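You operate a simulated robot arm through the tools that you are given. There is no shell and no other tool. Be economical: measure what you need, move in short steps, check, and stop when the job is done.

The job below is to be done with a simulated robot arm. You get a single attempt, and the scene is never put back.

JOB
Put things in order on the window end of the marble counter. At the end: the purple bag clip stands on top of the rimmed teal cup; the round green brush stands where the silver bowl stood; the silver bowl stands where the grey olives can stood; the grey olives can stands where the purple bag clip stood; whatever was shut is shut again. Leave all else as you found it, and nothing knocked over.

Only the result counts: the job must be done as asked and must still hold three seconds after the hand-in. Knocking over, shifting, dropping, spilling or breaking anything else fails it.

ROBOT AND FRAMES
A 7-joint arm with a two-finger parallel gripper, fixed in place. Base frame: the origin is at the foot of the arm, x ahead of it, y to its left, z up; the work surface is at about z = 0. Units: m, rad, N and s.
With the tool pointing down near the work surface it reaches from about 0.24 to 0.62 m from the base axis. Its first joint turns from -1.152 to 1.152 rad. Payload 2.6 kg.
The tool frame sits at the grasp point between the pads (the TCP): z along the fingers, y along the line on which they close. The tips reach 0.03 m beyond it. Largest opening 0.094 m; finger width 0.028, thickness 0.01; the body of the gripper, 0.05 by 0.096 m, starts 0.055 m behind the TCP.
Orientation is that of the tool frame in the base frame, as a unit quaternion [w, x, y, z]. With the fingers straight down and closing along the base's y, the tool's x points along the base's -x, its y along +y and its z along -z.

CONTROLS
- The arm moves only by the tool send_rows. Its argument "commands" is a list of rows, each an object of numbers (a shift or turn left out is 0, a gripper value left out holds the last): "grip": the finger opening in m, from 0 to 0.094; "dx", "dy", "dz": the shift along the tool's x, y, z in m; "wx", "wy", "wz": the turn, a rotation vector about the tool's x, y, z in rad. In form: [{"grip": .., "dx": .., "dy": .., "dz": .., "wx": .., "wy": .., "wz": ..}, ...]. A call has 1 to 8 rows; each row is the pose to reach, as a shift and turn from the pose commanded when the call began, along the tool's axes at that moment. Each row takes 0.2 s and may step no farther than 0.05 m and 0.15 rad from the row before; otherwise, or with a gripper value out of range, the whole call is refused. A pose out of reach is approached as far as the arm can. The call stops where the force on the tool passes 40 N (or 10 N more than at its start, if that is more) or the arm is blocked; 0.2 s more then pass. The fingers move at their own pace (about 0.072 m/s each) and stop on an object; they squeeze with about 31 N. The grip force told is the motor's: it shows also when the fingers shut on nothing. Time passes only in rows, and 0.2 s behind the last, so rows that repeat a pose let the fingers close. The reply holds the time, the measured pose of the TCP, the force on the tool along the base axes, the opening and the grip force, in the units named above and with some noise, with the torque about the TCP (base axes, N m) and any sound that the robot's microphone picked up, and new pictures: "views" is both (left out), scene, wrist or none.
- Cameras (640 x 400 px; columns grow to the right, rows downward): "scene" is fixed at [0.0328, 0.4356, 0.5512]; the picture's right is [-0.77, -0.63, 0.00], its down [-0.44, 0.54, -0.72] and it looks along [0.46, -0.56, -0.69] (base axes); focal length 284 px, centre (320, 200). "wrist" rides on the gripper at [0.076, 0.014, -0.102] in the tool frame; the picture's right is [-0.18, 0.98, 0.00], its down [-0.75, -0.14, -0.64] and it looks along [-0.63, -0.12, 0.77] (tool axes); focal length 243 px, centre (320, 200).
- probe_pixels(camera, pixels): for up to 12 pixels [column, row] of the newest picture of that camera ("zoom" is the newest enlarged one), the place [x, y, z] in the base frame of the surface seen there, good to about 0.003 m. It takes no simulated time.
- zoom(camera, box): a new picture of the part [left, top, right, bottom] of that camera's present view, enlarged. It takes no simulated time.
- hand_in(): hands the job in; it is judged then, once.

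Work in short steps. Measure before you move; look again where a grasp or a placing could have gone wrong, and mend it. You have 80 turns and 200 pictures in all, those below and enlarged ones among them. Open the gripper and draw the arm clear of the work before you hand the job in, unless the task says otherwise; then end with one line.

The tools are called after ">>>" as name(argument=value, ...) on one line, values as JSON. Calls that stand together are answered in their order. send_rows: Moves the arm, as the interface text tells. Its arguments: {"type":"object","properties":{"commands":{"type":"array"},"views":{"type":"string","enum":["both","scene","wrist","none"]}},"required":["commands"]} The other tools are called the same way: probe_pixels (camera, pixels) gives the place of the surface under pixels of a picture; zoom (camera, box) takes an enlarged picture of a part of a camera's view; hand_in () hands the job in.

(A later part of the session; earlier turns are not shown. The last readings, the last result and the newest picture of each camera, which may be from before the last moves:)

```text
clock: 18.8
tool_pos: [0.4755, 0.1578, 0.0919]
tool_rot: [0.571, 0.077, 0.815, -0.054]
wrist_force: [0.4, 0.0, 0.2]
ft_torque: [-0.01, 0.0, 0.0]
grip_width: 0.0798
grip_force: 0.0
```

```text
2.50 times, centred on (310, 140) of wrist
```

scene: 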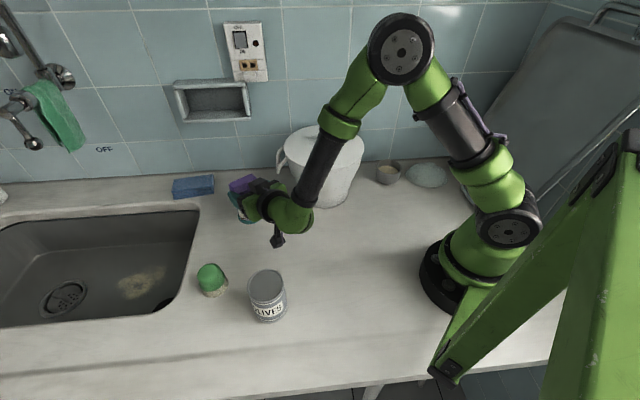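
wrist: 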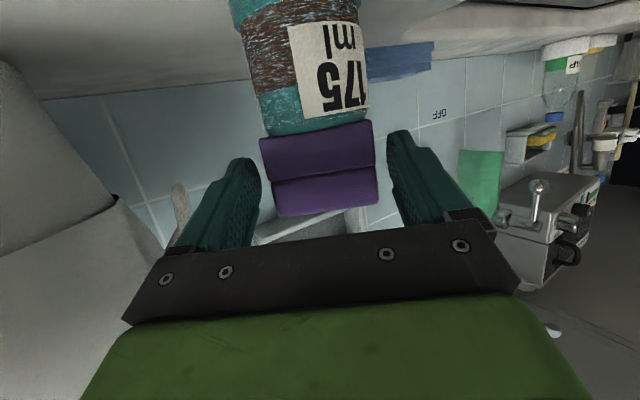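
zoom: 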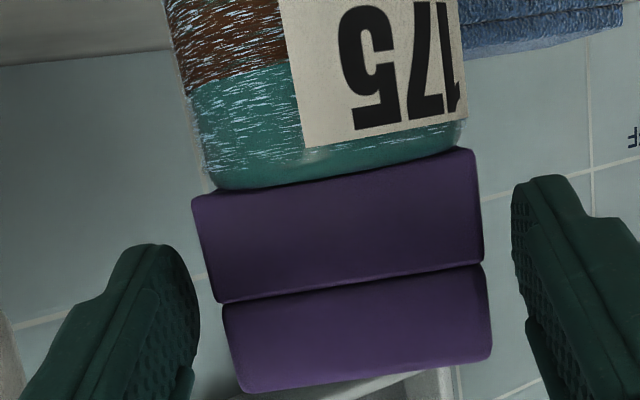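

The clip stands on the cup and the fingers are clear of its ends. I'll back out along the tool axis, then rise.

>>> send_rows(commands=[{"dz": -0.015}, {"dz": -0.035}, {"dz": -0.06}, {"dz": -0.075, "dx": -0.02}, {"dz": -0.09, "dx": -0.05, "wy": 0.1}, {"dz": -0.1, "dx": -0.09, "wy": 0.22}, {"dz": -0.105, "dx": -0.12, "wy": 0.35}])

>>> zoom(camera="scene", box=[200, 160, 300, 240])

```text
clock: 20.4
tool_pos: [0.419, 0.1679, 0.2409]
tool_rot: [0.421, 0.083, 0.903, -0.037]
wrist_force: [-0.1, -0.4, -0.3]
ft_torque: [-0.01, -0.01, 0.01]
grip_width: 0.0802
grip_force: 0.0
```

scene: 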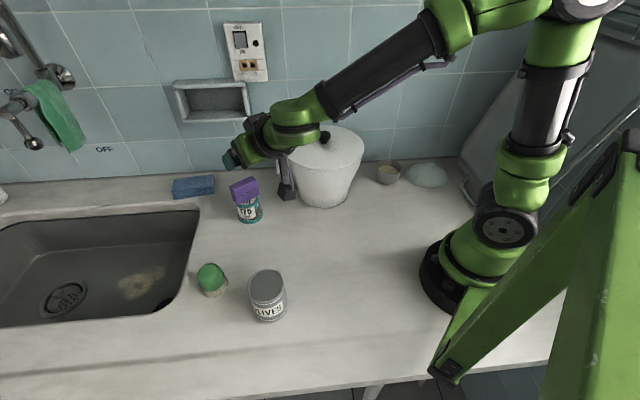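
wrist: 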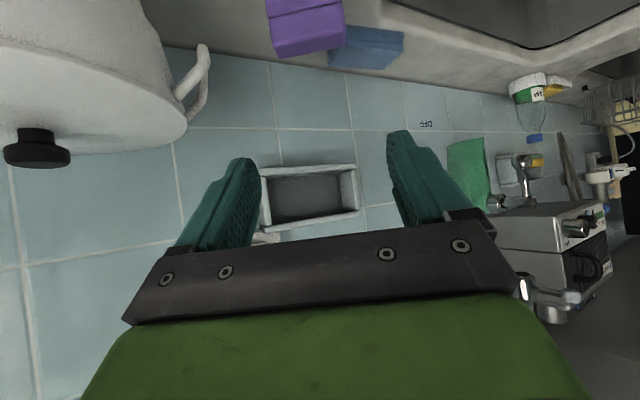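

```text
5.00 times, centred on (250, 200) of scene
```

zoom: 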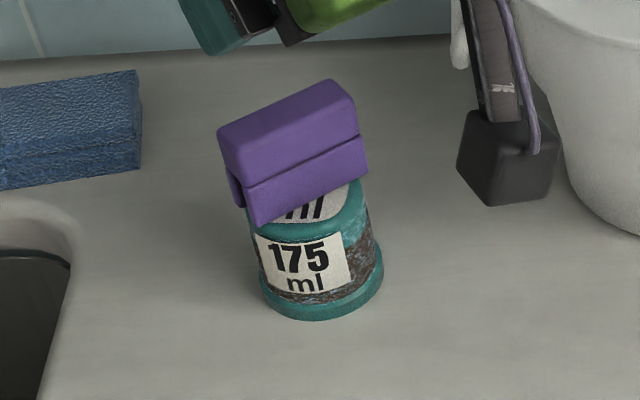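

The clip stands well on the cup. Next is the can, so I'll measure it and the brush.

>>> zoom(camera="scene", box=[180, 250, 300, 330])

>>> probe_pixels(camera="scene", pixels=[[251, 285], [283, 283], [267, 272], [267, 298], [267, 285], [267, 319], [255, 313], [282, 310], [197, 276], [224, 276], [210, 265], [213, 296]])

```text
5.00 times, centred on (240, 290) of scene
```

zoom: 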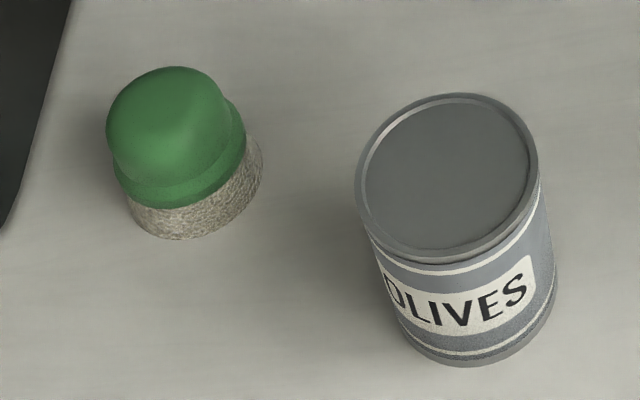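

```text
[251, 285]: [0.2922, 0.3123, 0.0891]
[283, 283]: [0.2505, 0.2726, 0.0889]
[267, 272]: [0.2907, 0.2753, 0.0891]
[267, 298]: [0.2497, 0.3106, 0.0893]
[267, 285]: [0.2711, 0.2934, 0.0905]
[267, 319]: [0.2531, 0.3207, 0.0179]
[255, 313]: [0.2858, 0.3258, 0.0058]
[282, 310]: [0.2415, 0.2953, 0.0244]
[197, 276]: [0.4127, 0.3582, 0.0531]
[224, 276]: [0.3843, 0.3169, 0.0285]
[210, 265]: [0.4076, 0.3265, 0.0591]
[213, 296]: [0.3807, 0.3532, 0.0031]
```

Can: top centre (0.2708, 0.2928), z 0.0905, diameter about 0.06. I'll straighten to vertical and move above it.

>>> send_rows(commands=[{"dx": 0.0245, "dy": 0.0158, "dz": -0.0162, "wy": 0.1455}, {"dx": 0.049, "dy": 0.0316, "dz": -0.0324, "wy": 0.291}, {"dx": 0.0735, "dy": 0.0474, "dz": -0.0486, "wy": 0.4365}, {"dx": 0.098, "dy": 0.0631, "dz": -0.0649, "wy": 0.582}, {"dx": 0.1225, "dy": 0.0789, "dz": -0.0811, "wy": 0.7275}, {"dx": 0.147, "dy": 0.0947, "dz": -0.0973, "wy": 0.873}, {"dx": 0.147, "dy": 0.0947, "dz": -0.0973, "wy": 0.873, "grip": 0.094}])

```text
clock: 22.0
tool_pos: [0.2696, 0.2927, 0.1897]
tool_rot: [-0.002, 0.094, 0.996, 0.001]
wrist_force: [0.0, 0.0, -0.9]
ft_torque: [-0.02, -0.01, 0.03]
grip_width: 0.0939
grip_force: 0.1
```

scene: 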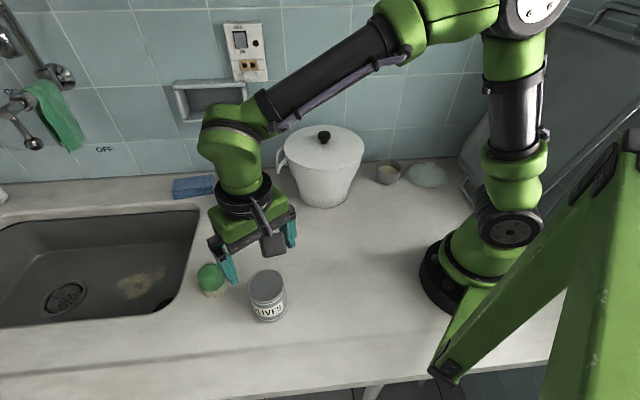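
wrist: 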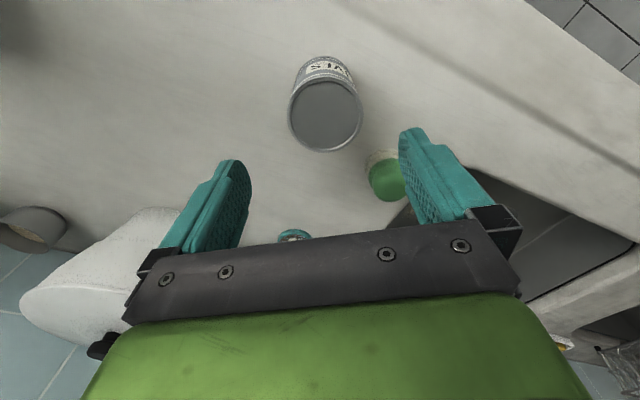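

I'm vertical above the can. I'll probe the can top from here to centre accurately.

>>> probe_pixels(camera="wrist", pixels=[[291, 115], [359, 112], [325, 149], [325, 84], [325, 115]])

```text
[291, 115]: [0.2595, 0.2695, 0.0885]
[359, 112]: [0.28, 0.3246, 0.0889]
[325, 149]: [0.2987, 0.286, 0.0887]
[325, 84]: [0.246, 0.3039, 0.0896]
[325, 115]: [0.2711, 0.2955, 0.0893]
```

Can centre is about (0.271, 0.294). I'll descend to TCP z 0.065 and grip it.

>>> send_rows(commands=[{"dx": -0.001, "dy": 0.0015, "dz": 0.04}, {"dx": -0.001, "dy": 0.0015, "dz": 0.085}, {"dx": -0.001, "dy": 0.0015, "dz": 0.125}, {"dx": -0.001, "dy": 0.0015, "dz": 0.125, "grip": 0.07}, {"dx": -0.001, "dy": 0.0015, "dz": 0.125, "grip": 0.04}, {"dx": -0.001, "dy": 0.0015, "dz": 0.125, "grip": 0.03}, {"dx": -0.001, "dy": 0.0015, "dz": 0.125, "grip": 0.0}])

```text
clock: 23.6
tool_pos: [0.2721, 0.2947, 0.0654]
tool_rot: [-0.002, 0.094, 0.996, 0.001]
wrist_force: [-0.7, -0.5, 0.7]
ft_torque: [0.01, 0.0, 0.03]
grip_width: 0.0643
grip_force: 30.6
```

scene: 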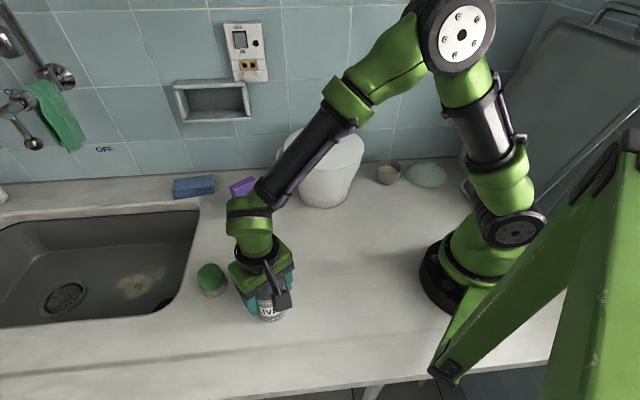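
wrist: 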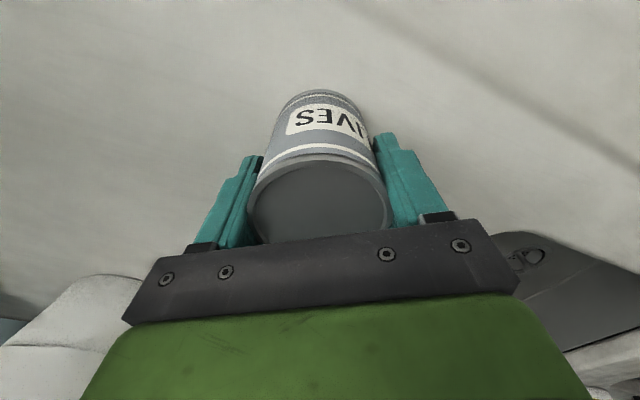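

The can is gripped at 0.064. I'll lift it 5 cm gently.

>>> send_rows(commands=[{"dz": -0.01}, {"dz": -0.025}, {"dz": -0.05}, {"dz": -0.05}], views="wrist")

```text
clock: 24.6
tool_pos: [0.2717, 0.2939, 0.1145]
tool_rot: [-0.001, 0.095, 0.995, 0.001]
wrist_force: [-0.4, 0.2, -2.9]
ft_torque: [0.04, 0.01, 0.03]
grip_width: 0.0644
grip_force: 30.7
```

wrist: 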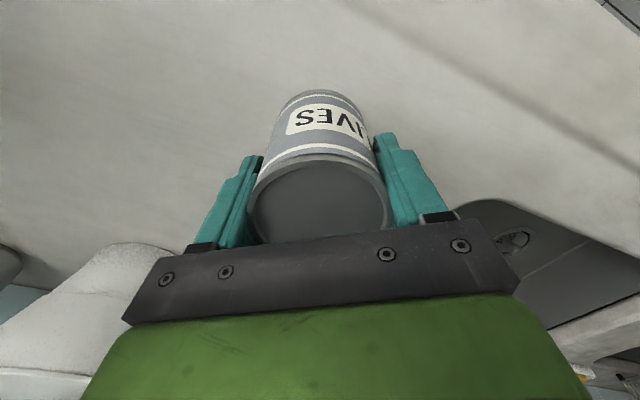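

The can is held steady. I'll move it over the clip's old spot and lower to just above the counter.

>>> send_rows(commands=[{"dx": -0.02, "dy": -0.032}, {"dx": -0.041, "dy": -0.0644}, {"dx": -0.0615, "dy": -0.097}, {"dx": -0.0818, "dy": -0.1288}, {"dx": -0.0818, "dy": -0.1288}, {"dx": -0.0818, "dy": -0.1288, "dz": 0.03}, {"dx": -0.0818, "dy": -0.1288, "dz": 0.044}, {"dx": -0.0818, "dy": -0.1288, "dz": 0.044}])

```text
clock: 26.4
tool_pos: [0.3272, 0.1525, 0.0711]
tool_rot: [-0.001, 0.095, 0.995, 0.0]
wrist_force: [-0.6, 0.3, -3.1]
ft_torque: [0.0, 0.01, -0.03]
grip_width: 0.0641
grip_force: 31.5
```

scene: 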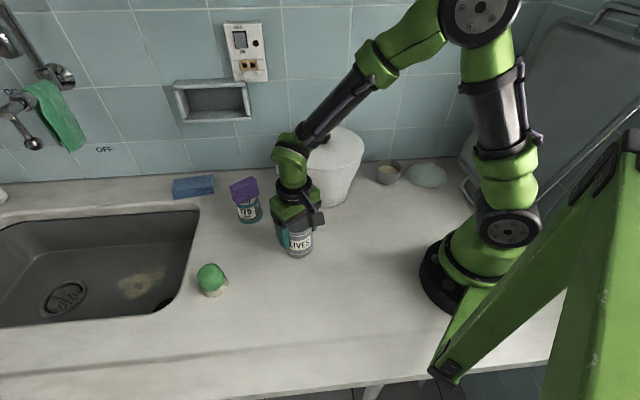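
wrist: 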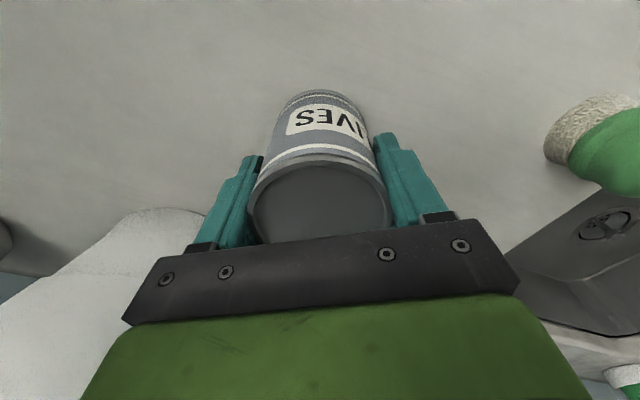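

The TCP is at (0.327, 0.1525), and the can bottom is about 6 mm up. I'll lower to contact.

>>> send_rows(commands=[{"dz": 0.003}, {"dz": 0.005}, {"dz": 0.006}, {"dz": 0.006}], views="none")

```text
clock: 27.4
tool_pos: [0.3282, 0.1522, 0.0642]
tool_rot: [-0.001, 0.094, 0.996, 0.0]
wrist_force: [-2.1, -1.9, 6.6]
ft_torque: [-0.17, 0.18, -0.03]
grip_width: 0.0643
grip_force: 30.7
```

The force changed from −3 to +6.6 N, so the can is on the counter. I'll release it and rise.

>>> send_rows(commands=[{"grip": 0.07}, {"grip": 0.08}, {"grip": 0.094}, {"grip": 0.094, "dz": -0.02}, {"dz": -0.06}, {"dz": -0.1}, {"dz": -0.14}, {"dz": -0.14}])

>>> probe_pixels(camera="wrist", pixels=[[325, 90]])

```text
clock: 29.2
tool_pos: [0.3286, 0.1503, 0.2052]
tool_rot: [0.0, 0.093, 0.996, 0.0]
wrist_force: [-0.9, 0.4, 0.8]
ft_torque: [0.03, -0.01, 0.01]
grip_width: 0.094
grip_force: 0.1
```

scene: 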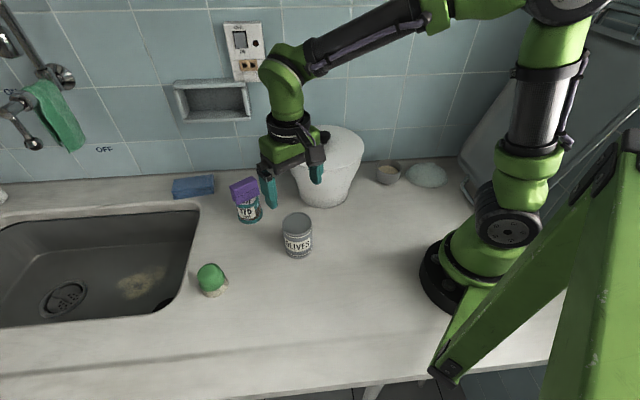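
wrist: 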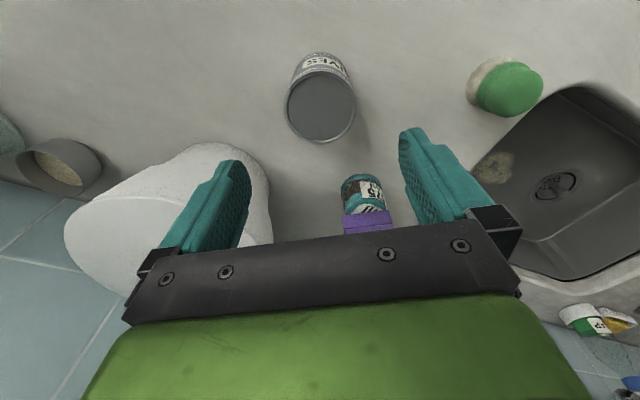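

```text
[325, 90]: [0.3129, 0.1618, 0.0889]
```

The can stands in place. Now the bowl: I'll rise above the pot knob's height (z 0.19) and start across.

>>> send_rows(commands=[{"dz": -0.05}, {"dz": -0.1}, {"dz": -0.1, "dx": -0.0, "dy": -0.044}, {"dz": -0.1, "dx": -0.0, "dy": -0.088}, {"dz": -0.1, "dx": 0.0, "dy": -0.132}, {"dz": -0.1, "dx": 0.0, "dy": -0.176}, {"dz": -0.1, "dx": -0.01, "dy": -0.22}, {"dz": -0.1, "dx": -0.02, "dy": -0.264}], views="scene")

>>> probe_pixels(camera="scene", pixels=[[284, 220], [311, 219], [297, 210], [297, 231], [297, 220]])

```text
clock: 31.0
tool_pos: [0.2977, -0.1116, 0.3045]
tool_rot: [-0.001, 0.092, 0.996, 0.001]
wrist_force: [-0.6, 0.0, 0.1]
ft_torque: [0.04, 0.02, -0.03]
grip_width: 0.0939
grip_force: 0.0
```

scene: 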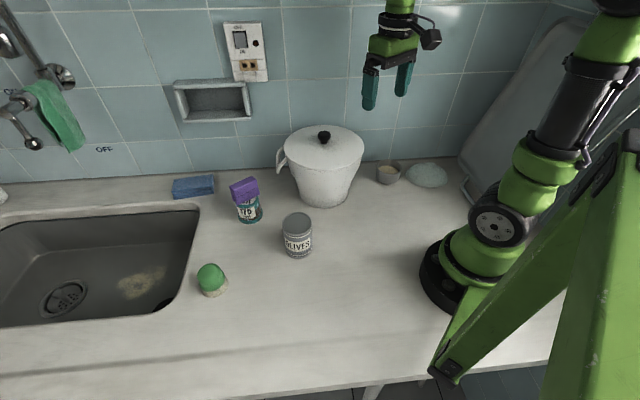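

```text
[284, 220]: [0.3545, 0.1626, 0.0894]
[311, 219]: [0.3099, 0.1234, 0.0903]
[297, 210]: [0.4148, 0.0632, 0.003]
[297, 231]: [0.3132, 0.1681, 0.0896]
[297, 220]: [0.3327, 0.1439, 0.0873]
```

The can top probes suggest (0.332, 0.144), a bit off target. I'll check precisely with a zoom.

>>> zoom(camera="scene", box=[267, 200, 327, 265])

```text
6.15 times, centred on (297, 232) of scene
```

zoom: 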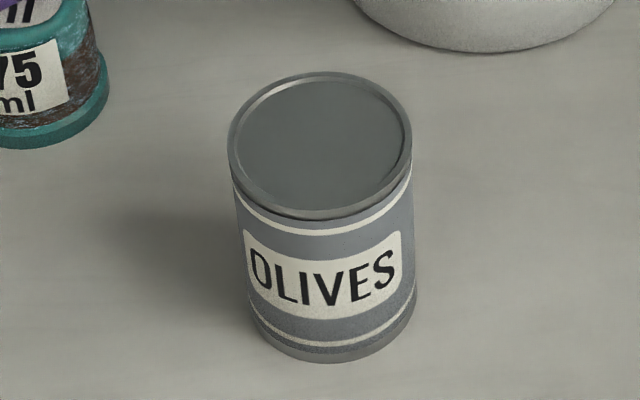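

>>> probe_pixels(camera="zoom", pixels=[[234, 145], [408, 145], [320, 78], [320, 212], [320, 145], [260, 100], [385, 195], [255, 190], [390, 100], [320, 355], [335, 290]])

```text
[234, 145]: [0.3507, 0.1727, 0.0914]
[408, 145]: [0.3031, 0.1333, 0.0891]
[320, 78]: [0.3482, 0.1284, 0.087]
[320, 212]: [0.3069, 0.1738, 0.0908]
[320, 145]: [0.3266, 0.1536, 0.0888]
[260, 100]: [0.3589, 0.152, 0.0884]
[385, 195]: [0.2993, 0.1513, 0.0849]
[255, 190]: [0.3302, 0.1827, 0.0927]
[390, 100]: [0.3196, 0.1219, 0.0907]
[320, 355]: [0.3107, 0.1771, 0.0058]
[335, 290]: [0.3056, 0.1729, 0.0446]
```

The can centre is really (0.327, 0.152), on target. I'll continue to above the bowl and look.

>>> send_rows(commands=[{"dx": -0.007, "dy": -0.046}, {"dx": -0.0147, "dy": -0.092}, {"dx": -0.0147, "dy": -0.092, "dz": 0.05}, {"dx": -0.0147, "dy": -0.092, "dz": 0.1}, {"dx": -0.0147, "dy": -0.092, "dz": 0.13}, {"dx": -0.0147, "dy": -0.092, "dz": 0.13}])

>>> zoom(camera="wrist", box=[220, 20, 420, 180])

```text
clock: 32.4
tool_pos: [0.2934, -0.2045, 0.174]
tool_rot: [-0.001, 0.094, 0.996, 0.0]
wrist_force: [-0.4, 0.1, -0.1]
ft_torque: [-0.02, 0.02, 0.03]
grip_width: 0.0941
grip_force: 0.0
```

scene: 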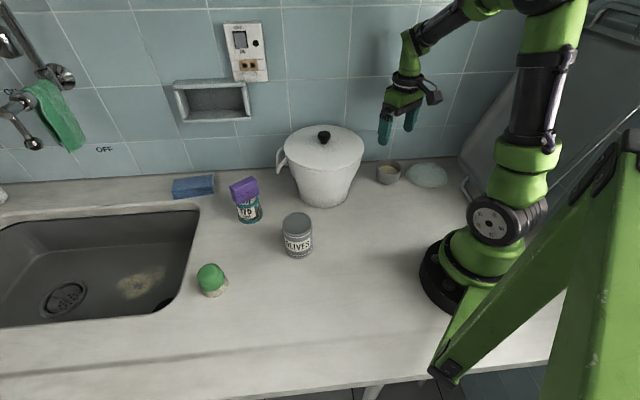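
wrist: 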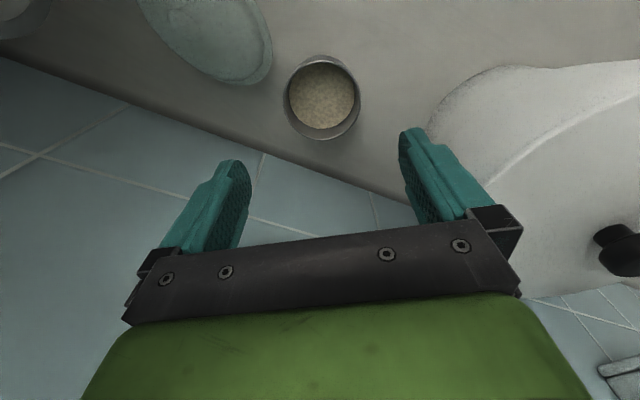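

```text
2.50 times, centred on (320, 100) of wrist
```

zoom: 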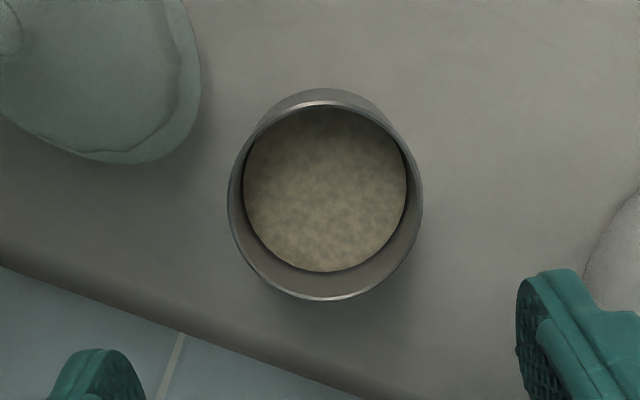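

The bowl shows at (322,98). I'll probe its rim, the gap to the wall and the dome's edge.

>>> probe_pixels(camera="zoom", pixels=[[231, 195], [418, 195], [322, 104], [328, 297], [325, 190], [190, 100], [140, 160], [180, 325], [80, 300], [350, 385], [300, 92]])

```text
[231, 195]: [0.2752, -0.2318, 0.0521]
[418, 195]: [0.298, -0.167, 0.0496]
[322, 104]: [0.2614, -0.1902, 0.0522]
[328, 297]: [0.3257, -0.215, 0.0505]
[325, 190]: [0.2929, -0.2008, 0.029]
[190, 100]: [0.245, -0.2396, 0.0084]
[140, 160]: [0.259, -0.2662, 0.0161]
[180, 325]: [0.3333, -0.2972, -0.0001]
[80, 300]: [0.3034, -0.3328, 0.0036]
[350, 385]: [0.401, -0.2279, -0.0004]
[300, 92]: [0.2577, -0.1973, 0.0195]
```

Bowl: centre (0.294, -0.2015), rim z 0.051, outer diameter about 0.07. The wall gap is fine and the dome's edge is about 2 cm from the finger with an opening of 0.082. I'll descend.

>>> send_rows(commands=[{"grip": 0.082, "dy": 0.0028, "dz": 0.03}, {"dy": 0.0028, "dz": 0.07}, {"dy": 0.0028, "dz": 0.1}, {"dy": 0.0028, "dz": 0.1}])

```text
clock: 33.4
tool_pos: [0.2963, -0.2019, 0.0745]
tool_rot: [0.0, 0.094, 0.996, 0.0]
wrist_force: [0.5, -0.2, 0.3]
ft_torque: [0.0, 0.02, 0.02]
grip_width: 0.082
grip_force: 0.0
```

scene: 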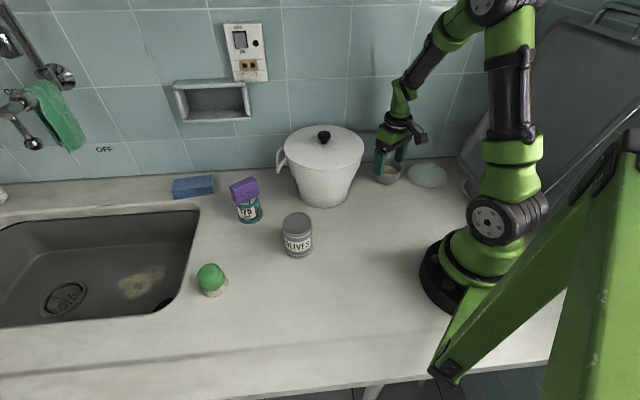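
wrist: 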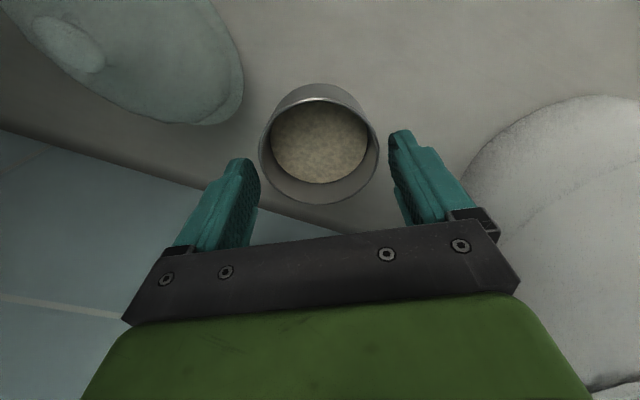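

The fingers straddle the bowl symmetrically. I'll descend the rest and close gradually.

>>> send_rows(commands=[{"dx": 0.001, "dz": 0.014}, {"dx": 0.001, "dz": 0.0275}, {"dx": 0.001, "dz": 0.0275, "grip": 0.076}, {"dx": 0.001, "dz": 0.0275, "grip": 0.07}, {"dx": 0.001, "dz": 0.0275, "grip": 0.064}, {"dx": 0.001, "dz": 0.0275, "grip": 0.05}, {"dx": 0.001, "dz": 0.0275, "grip": 0.0}], views="wrist")

```text
clock: 35.0
tool_pos: [0.2944, -0.2007, 0.0478]
tool_rot: [-0.001, 0.094, 0.996, -0.001]
wrist_force: [-0.8, -0.6, 0.1]
ft_torque: [-0.02, -0.03, -0.02]
grip_width: 0.0706
grip_force: 31.1
```

wrist: 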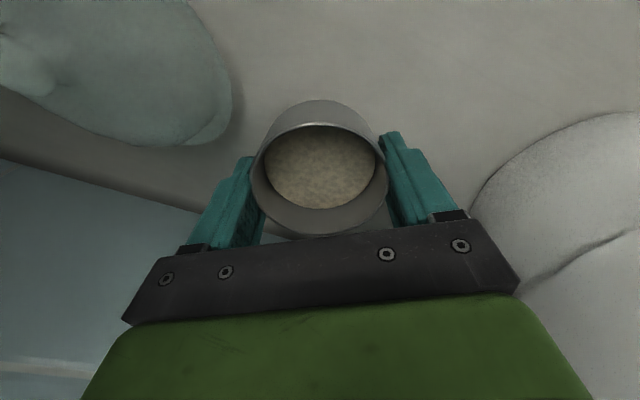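

The bowl is gripped at 0.0706. I'll lift slowly and watch for slip or tilt.

>>> send_rows(commands=[{"dz": -0.008}, {"dz": -0.018}, {"dz": -0.03}, {"dz": -0.045}, {"dz": -0.06}, {"dz": -0.06}])

```text
clock: 36.4
tool_pos: [0.2944, -0.2007, 0.1079]
tool_rot: [0.0, 0.093, 0.996, 0.001]
wrist_force: [0.5, 0.7, -2.0]
ft_torque: [-0.05, -0.05, -0.04]
grip_width: 0.071
grip_force: 31.4
```

scene: 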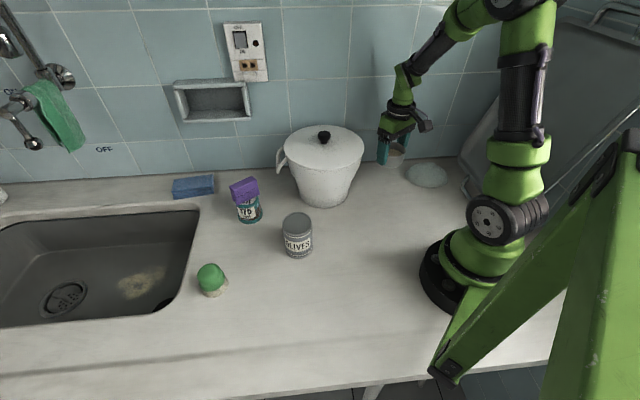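
wrist: 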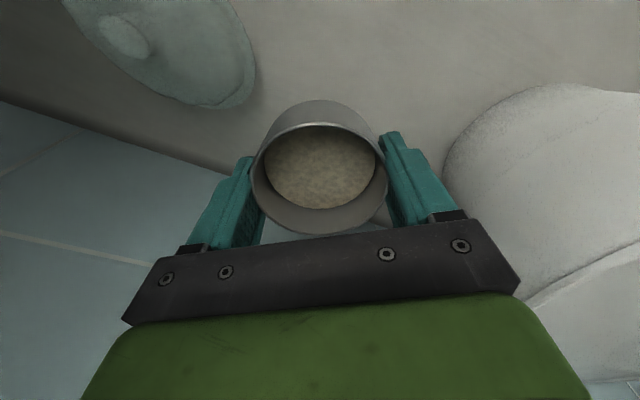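

The bowl is held level. I'll raise it smoothly above the pot height.

>>> send_rows(commands=[{"dz": -0.012}, {"dz": -0.034}, {"dz": -0.062}, {"dz": -0.094}, {"dz": -0.126}, {"dz": -0.154}, {"dz": -0.174}, {"dz": -0.182}], views="none")

>>> send_rows(commands=[{"dx": 0.0024, "dy": 0.01}, {"dx": 0.0068, "dy": 0.028}, {"dx": 0.0131, "dy": 0.054}, {"dx": 0.0206, "dy": 0.085}, {"dx": 0.0288, "dy": 0.119}, {"dx": 0.037, "dy": 0.153}, {"dx": 0.0438, "dy": 0.181}, {"dx": 0.0485, "dy": 0.2}])

```text
clock: 38.2
tool_pos: [0.2942, -0.2017, 0.2889]
tool_rot: [-0.001, 0.093, 0.996, 0.0]
wrist_force: [-0.9, -0.5, -1.0]
ft_torque: [0.0, -0.01, 0.02]
grip_width: 0.0704
grip_force: 31.8
```

```text
clock: 40.0
tool_pos: [0.2847, 0.0046, 0.2896]
tool_rot: [-0.001, 0.093, 0.996, 0.0]
wrist_force: [-0.2, 0.4, -1.7]
ft_torque: [0.01, 0.02, -0.01]
grip_width: 0.0702
grip_force: 31.0
```

scene: 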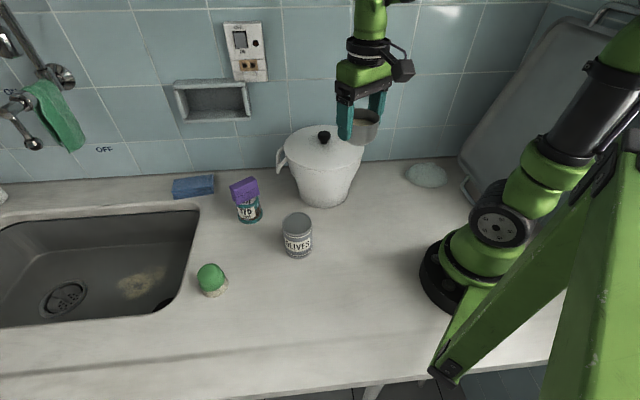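
wrist: 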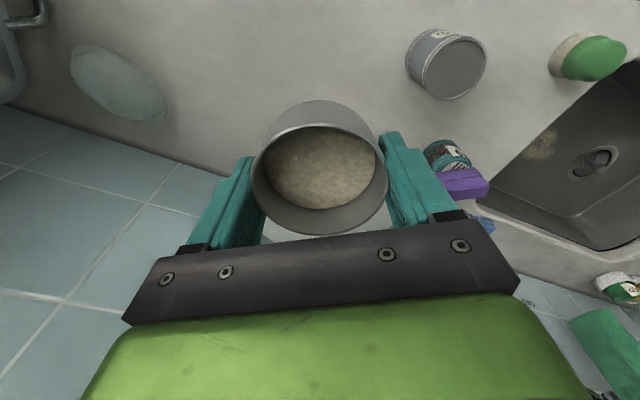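

Passing over smoothly with no sign of spilling. I'll continue to above the can's old spot.

>>> send_rows(commands=[{"dx": 0.003, "dy": 0.012}, {"dx": 0.009, "dy": 0.038}, {"dx": 0.018, "dy": 0.076}, {"dx": 0.029, "dy": 0.121}, {"dx": 0.0405, "dy": 0.169}, {"dx": 0.0525, "dy": 0.216}, {"dx": 0.062, "dy": 0.256}, {"dx": 0.0678, "dy": 0.282}], views="none")

>>> send_rows(commands=[{"dz": 0.012}, {"dz": 0.034}, {"dz": 0.066}, {"dz": 0.104}, {"dz": 0.142}, {"dz": 0.176}, {"dz": 0.204}, {"dz": 0.222}])

```text
clock: 41.8
tool_pos: [0.2722, 0.2939, 0.29]
tool_rot: [-0.001, 0.094, 0.996, 0.0]
wrist_force: [0.1, 0.4, -2.0]
ft_torque: [-0.01, 0.04, 0.03]
grip_width: 0.0702
grip_force: 30.8
```

```text
clock: 43.6
tool_pos: [0.2708, 0.294, 0.0672]
tool_rot: [-0.001, 0.094, 0.996, -0.001]
wrist_force: [0.2, 0.6, -1.1]
ft_torque: [0.01, 0.01, -0.02]
grip_width: 0.0702
grip_force: 30.9
```

scene: 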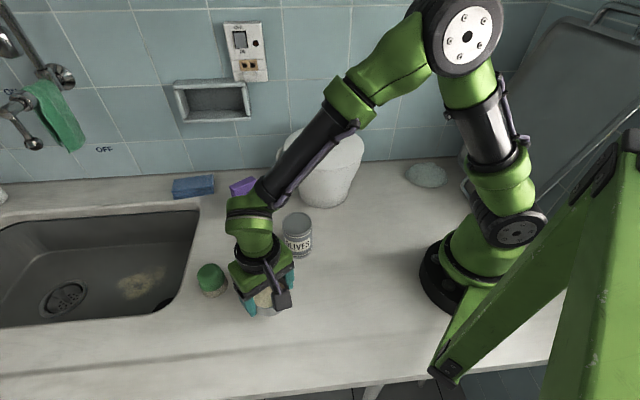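
wrist: 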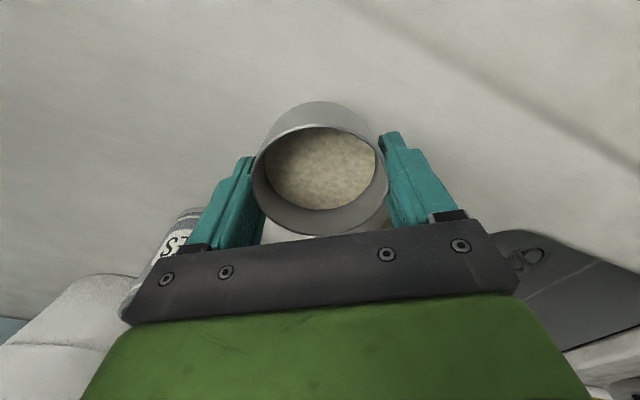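

The TCP is at the can's old spot at z 0.067. I'll lower the last 2 cm gently to contact.

>>> send_rows(commands=[{"dz": 0.007}, {"dz": 0.013}, {"dz": 0.017}, {"dz": 0.0185}, {"dz": 0.0195}, {"dz": 0.0195}], views="none")

```text
clock: 45.0
tool_pos: [0.2708, 0.294, 0.0475]
tool_rot: [-0.001, 0.094, 0.996, 0.0]
wrist_force: [-0.6, -0.5, -2.2]
ft_torque: [0.02, -0.02, -0.01]
grip_width: 0.0705
grip_force: 31.3
```

There's no contact yet: the tool still carries about 2 N. I'll lower in half-millimetre steps.

>>> send_rows(commands=[{"dz": 0.0005}, {"dz": 0.001}, {"dz": 0.0015}, {"dz": 0.0015}], views="none")

```text
clock: 46.0
tool_pos: [0.2705, 0.2938, 0.046]
tool_rot: [0.0, 0.094, 0.996, 0.001]
wrist_force: [-5.1, -4.6, 19.5]
ft_torque: [0.0, 0.04, -0.07]
grip_width: 0.0707
grip_force: 31.0
```

Firm contact. I'll ease off half a millimetre, release and rise.

>>> send_rows(commands=[{"dz": -0.0007}, {"dz": -0.0007, "grip": 0.076}, {"dz": -0.0007, "grip": 0.084}, {"dz": -0.0007, "grip": 0.088}, {"dz": -0.02}, {"dz": -0.06}, {"dz": -0.1}, {"dz": -0.14}])

>>> zoom(camera="scene", box=[180, 250, 300, 330])

```text
clock: 47.8
tool_pos: [0.271, 0.293, 0.1878]
tool_rot: [-0.001, 0.093, 0.996, -0.001]
wrist_force: [0.7, -0.5, 1.1]
ft_torque: [-0.05, -0.04, 0.05]
grip_width: 0.0879
grip_force: 0.1
```

scene: 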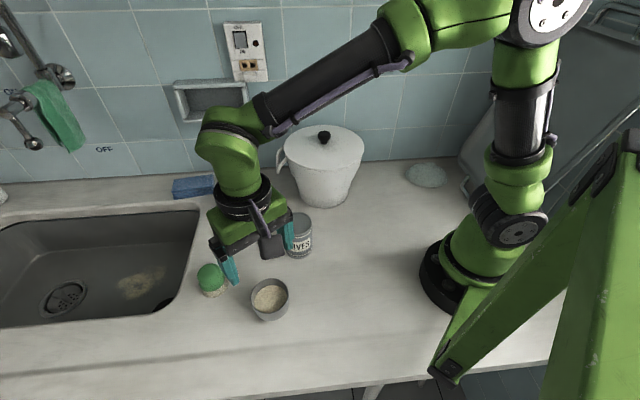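
wrist: 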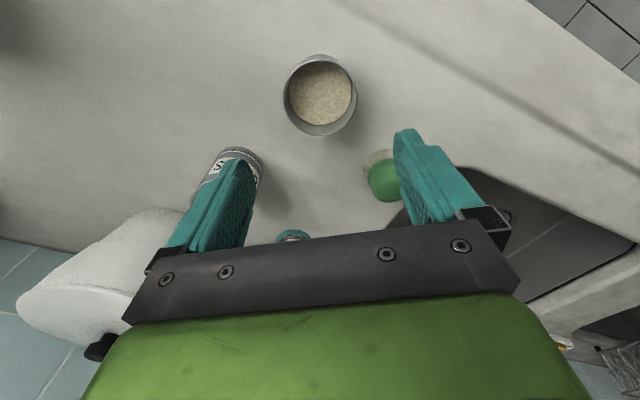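

```text
5.00 times, centred on (240, 290) of scene
```

zoom: 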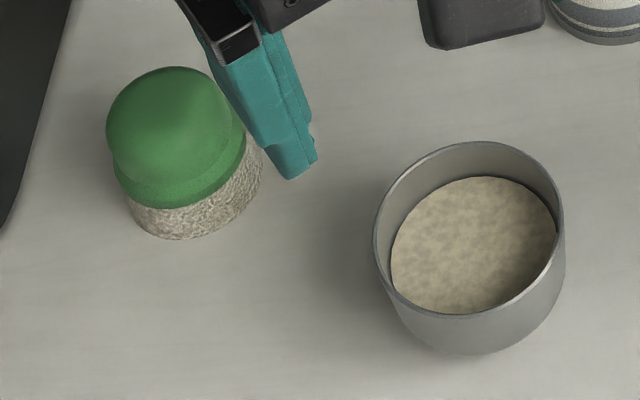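

The bowl stands in place with its contents intact. Last is the brush: I'll move above it, about (0.397, 0.338).

>>> send_rows(commands=[{"dx": -0.038, "dy": 0.0225}, {"dx": -0.077, "dy": 0.045}, {"dx": -0.1152, "dy": 0.068}, {"dx": -0.1152, "dy": 0.068}])

>>> zoom(camera="wrist", box=[220, 20, 420, 180])

```text
clock: 48.8
tool_pos: [0.3956, 0.34, 0.1851]
tool_rot: [-0.001, 0.093, 0.996, 0.0]
wrist_force: [0.3, -0.1, 0.4]
ft_torque: [0.02, 0.01, 0.01]
grip_width: 0.0881
grip_force: 0.1
```

scene: 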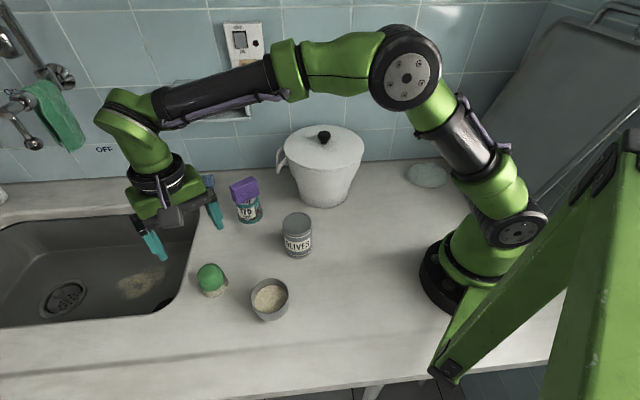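
wrist: 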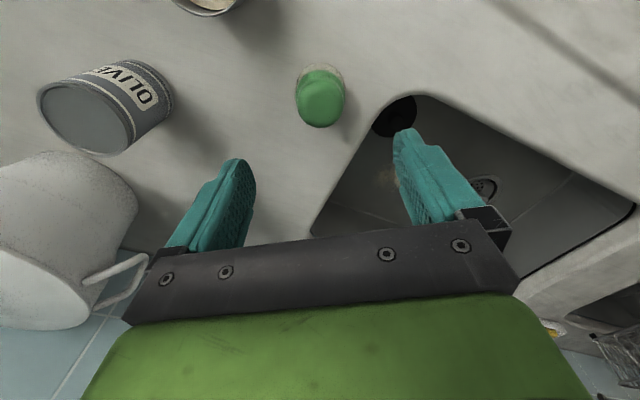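

```text
2.50 times, centred on (320, 100) of wrist
```

zoom: 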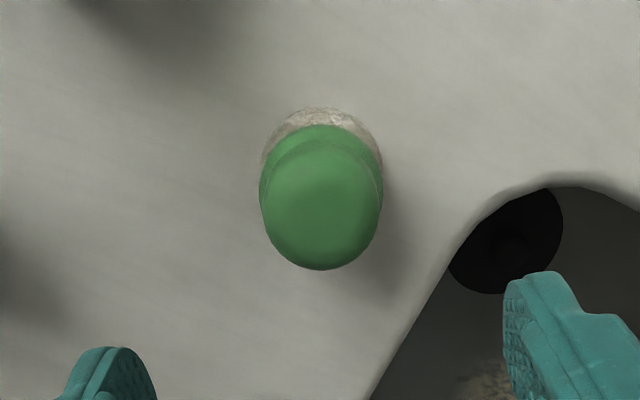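

>>> probe_pixels(camera="zoom", pixels=[[320, 200], [262, 190], [380, 190], [320, 130], [320, 265], [320, 112], [266, 150], [378, 150], [320, 235], [290, 200], [350, 200]])

>>> zoom(camera="scene", box=[190, 255, 240, 305])

```text
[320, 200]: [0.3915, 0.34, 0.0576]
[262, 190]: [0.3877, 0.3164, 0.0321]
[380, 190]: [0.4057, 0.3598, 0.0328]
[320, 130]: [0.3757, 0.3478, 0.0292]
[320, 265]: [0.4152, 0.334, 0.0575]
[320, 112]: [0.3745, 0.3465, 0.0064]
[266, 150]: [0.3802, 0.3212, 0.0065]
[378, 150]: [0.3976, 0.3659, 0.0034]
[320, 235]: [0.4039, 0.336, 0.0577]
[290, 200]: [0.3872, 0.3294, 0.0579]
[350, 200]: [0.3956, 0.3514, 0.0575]
```

```text
8.00 times, centred on (215, 280) of scene
```

zoom: 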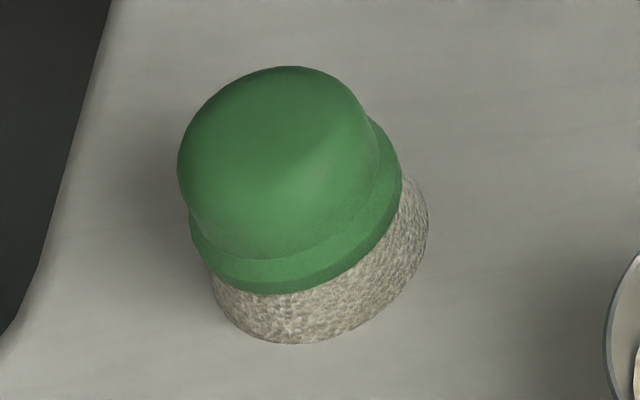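

Brush: centre (0.397, 0.338), widest about 0.047 at z 0.03, top z 0.058. I'll descend with an opening of 0.07 and grip low around the ring and base.

>>> send_rows(commands=[{"grip": 0.072, "dx": -0.0018, "dy": -0.0017, "dz": 0.045}, {"dx": -0.0018, "dy": -0.0017, "dz": 0.09}, {"dx": -0.0018, "dy": -0.0017, "dz": 0.125}, {"dx": -0.0018, "dy": -0.0017, "dz": 0.143}, {"dx": -0.0018, "dy": -0.0017, "dz": 0.143, "grip": 0.055}, {"dx": -0.0018, "dy": -0.0017, "dz": 0.143, "grip": 0.045}, {"dx": -0.0018, "dy": -0.0017, "dz": 0.143, "grip": 0.03}, {"dx": -0.0018, "dy": -0.0017, "dz": 0.143, "grip": 0.0}])

```text
clock: 50.6
tool_pos: [0.3986, 0.3372, 0.0429]
tool_rot: [-0.001, 0.094, 0.996, -0.001]
wrist_force: [-0.6, 0.2, 0.0]
ft_torque: [-0.01, -0.02, -0.02]
grip_width: 0.0504
grip_force: 31.3
```

scene: 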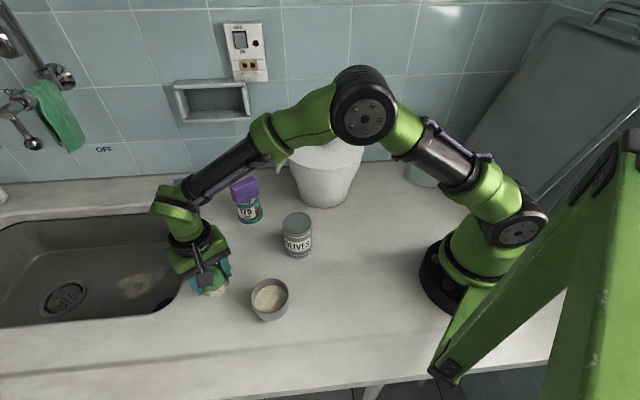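
wrist: 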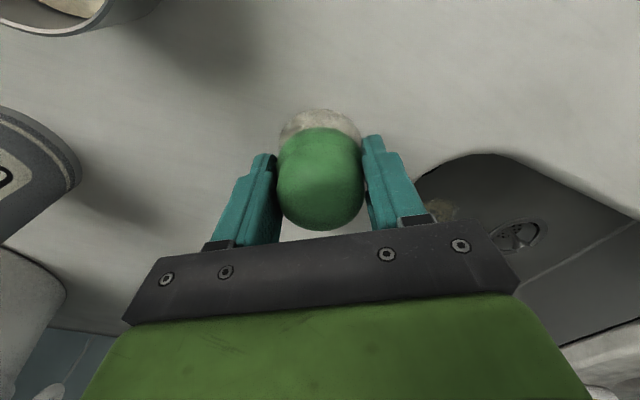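

Gripped at 0.050. I'll lift slowly and check for slip.

>>> send_rows(commands=[{"dz": -0.005}, {"dz": -0.012}, {"dz": -0.022}, {"dz": -0.022}])

```text
clock: 51.6
tool_pos: [0.3974, 0.3363, 0.0661]
tool_rot: [-0.001, 0.094, 0.996, 0.0]
wrist_force: [0.5, 0.6, -0.4]
ft_torque: [0.0, 0.03, 0.01]
grip_width: 0.0504
grip_force: 30.6
```

scene: 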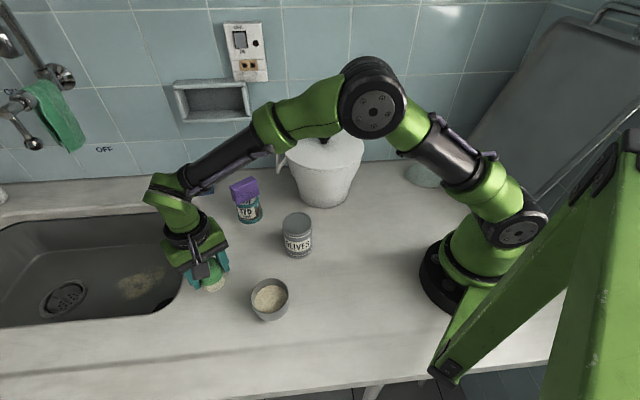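
wrist: 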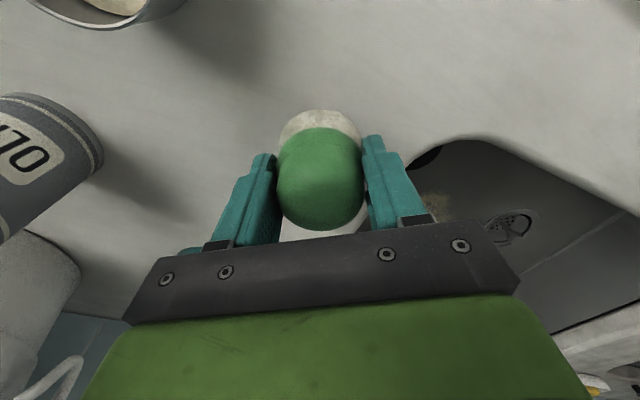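

The brush is held firmly. I'll raise it above pot height and then traverse.

>>> send_rows(commands=[{"dz": -0.015}, {"dz": -0.045}, {"dz": -0.085}, {"dz": -0.125}, {"dz": -0.165}, {"dz": -0.2}, {"dz": -0.225}, {"dz": -0.235}], views="none")

>>> send_rows(commands=[{"dy": -0.02}, {"dy": -0.055}, {"dy": -0.1}, {"dy": -0.145}, {"dy": -0.19}, {"dy": -0.235}, {"dy": -0.27}, {"dy": -0.29}])

```text
clock: 53.4
tool_pos: [0.3981, 0.3361, 0.2998]
tool_rot: [0.0, 0.093, 0.996, 0.0]
wrist_force: [-0.8, -0.1, -1.1]
ft_torque: [0.01, 0.0, -0.01]
grip_width: 0.0505
grip_force: 30.8
```

```text
clock: 55.2
tool_pos: [0.3431, 0.0514, 0.3005]
tool_rot: [0.0, 0.094, 0.996, 0.0]
wrist_force: [-0.7, -0.5, -0.4]
ft_torque: [0.01, -0.02, -0.01]
grip_width: 0.0503
grip_force: 30.5
```

scene: 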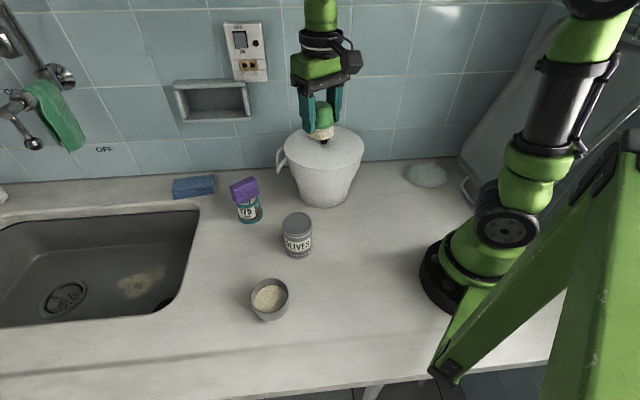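
wrist: 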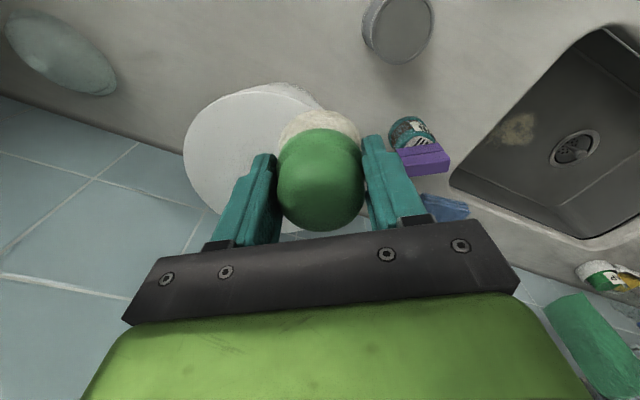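

On course. The remaining shift is 0.257 m along −y of the tool.

>>> send_rows(commands=[{"dy": -0.02}, {"dy": -0.055}, {"dy": -0.1}, {"dy": -0.145}, {"dy": -0.19}, {"dy": -0.23}, {"dy": -0.25}, {"dy": -0.2573}], views="none")

>>> send_rows(commands=[{"dz": 0.02}, {"dz": 0.06}, {"dz": 0.105}, {"dz": 0.15}, {"dz": 0.19}, {"dz": 0.22}, {"dz": 0.235}, {"dz": 0.235}])

```text
clock: 57.0
tool_pos: [0.2966, -0.2013, 0.3003]
tool_rot: [0.0, 0.093, 0.996, 0.0]
wrist_force: [0.0, -0.5, -0.6]
ft_torque: [0.0, -0.01, 0.03]
grip_width: 0.0503
grip_force: 31.3
```

```text
clock: 58.8
tool_pos: [0.2961, -0.202, 0.0637]
tool_rot: [-0.002, 0.094, 0.996, 0.0]
wrist_force: [0.2, 0.1, -0.7]
ft_torque: [0.02, 0.02, -0.01]
grip_width: 0.0506
grip_force: 30.5
```

scene: 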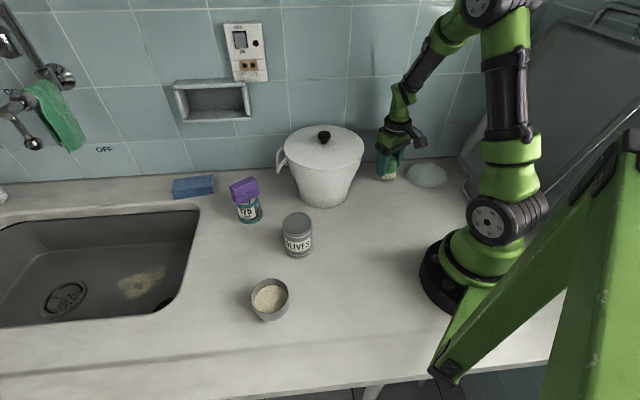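
wrist: 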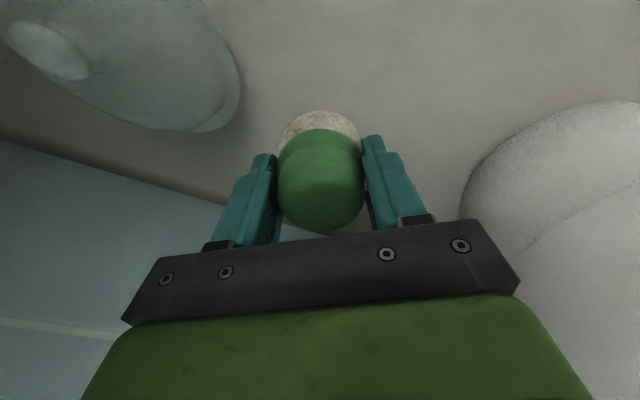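

The brush is about 2 cm above the bowl's old spot. I'll lower gently with a 1.5 mm correction.

>>> send_rows(commands=[{"dx": 0.0015, "dz": 0.008}, {"dx": 0.0015, "dz": 0.015}, {"dx": 0.0015, "dz": 0.019}, {"dx": 0.0015, "dz": 0.0205}, {"dx": 0.0015, "dz": 0.0212}, {"dx": 0.0015, "dz": 0.0212}], views="none")

```text
clock: 60.2
tool_pos: [0.295, -0.2001, 0.0437]
tool_rot: [-0.001, 0.094, 0.996, 0.001]
wrist_force: [-0.3, 0.4, -0.8]
ft_torque: [0.0, 0.0, 0.0]
grip_width: 0.0504
grip_force: 31.3
```

No contact yet, so I'll take finer steps down.

>>> send_rows(commands=[{"dz": 0.0005}, {"dz": 0.001}, {"dz": 0.0015}, {"dz": 0.0015}], views="none")

```text
clock: 61.2
tool_pos: [0.2947, -0.2011, 0.0431]
tool_rot: [0.0, 0.094, 0.996, 0.0]
wrist_force: [-1.3, 1.9, 7.3]
ft_torque: [0.13, -0.01, 0.05]
grip_width: 0.0507
grip_force: 30.9
```

Contact at 7 N. I'll open modestly, since the dome is nearby, and rise.

>>> send_rows(commands=[{"grip": 0.056}, {"grip": 0.066}, {"grip": 0.076}, {"dz": -0.02}, {"dz": -0.06}, {"dz": -0.1}, {"dz": -0.14}, {"dz": -0.18}])

>>> zoom(camera="scene", box=[345, 140, 465, 215])

```text
clock: 63.0
tool_pos: [0.2938, -0.1998, 0.2231]
tool_rot: [-0.001, 0.094, 0.996, 0.0]
wrist_force: [-0.4, -0.5, 0.5]
ft_torque: [-0.01, 0.01, 0.0]
grip_width: 0.0759
grip_force: 0.1
```

scene: 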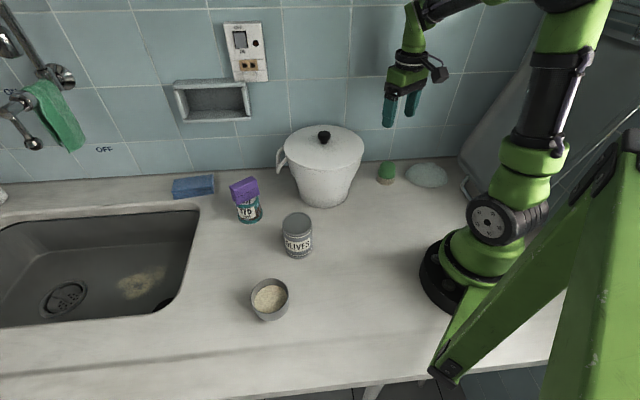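
wrist: 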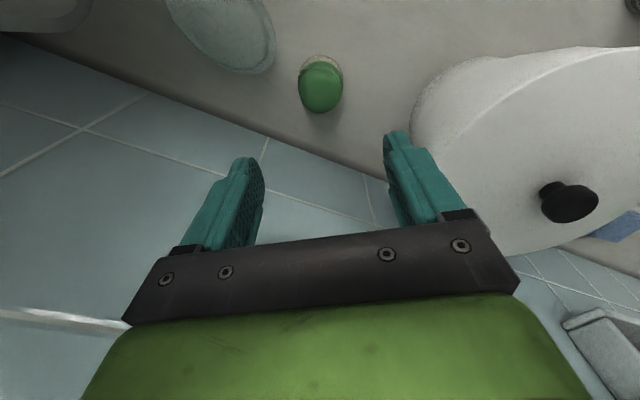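

```text
5.33 times, centred on (405, 178) of scene
```

zoom: 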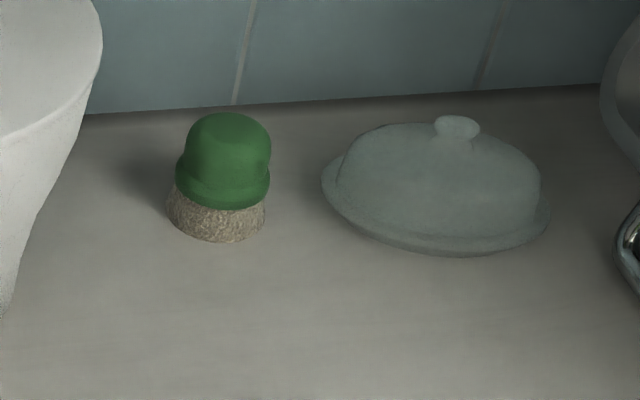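

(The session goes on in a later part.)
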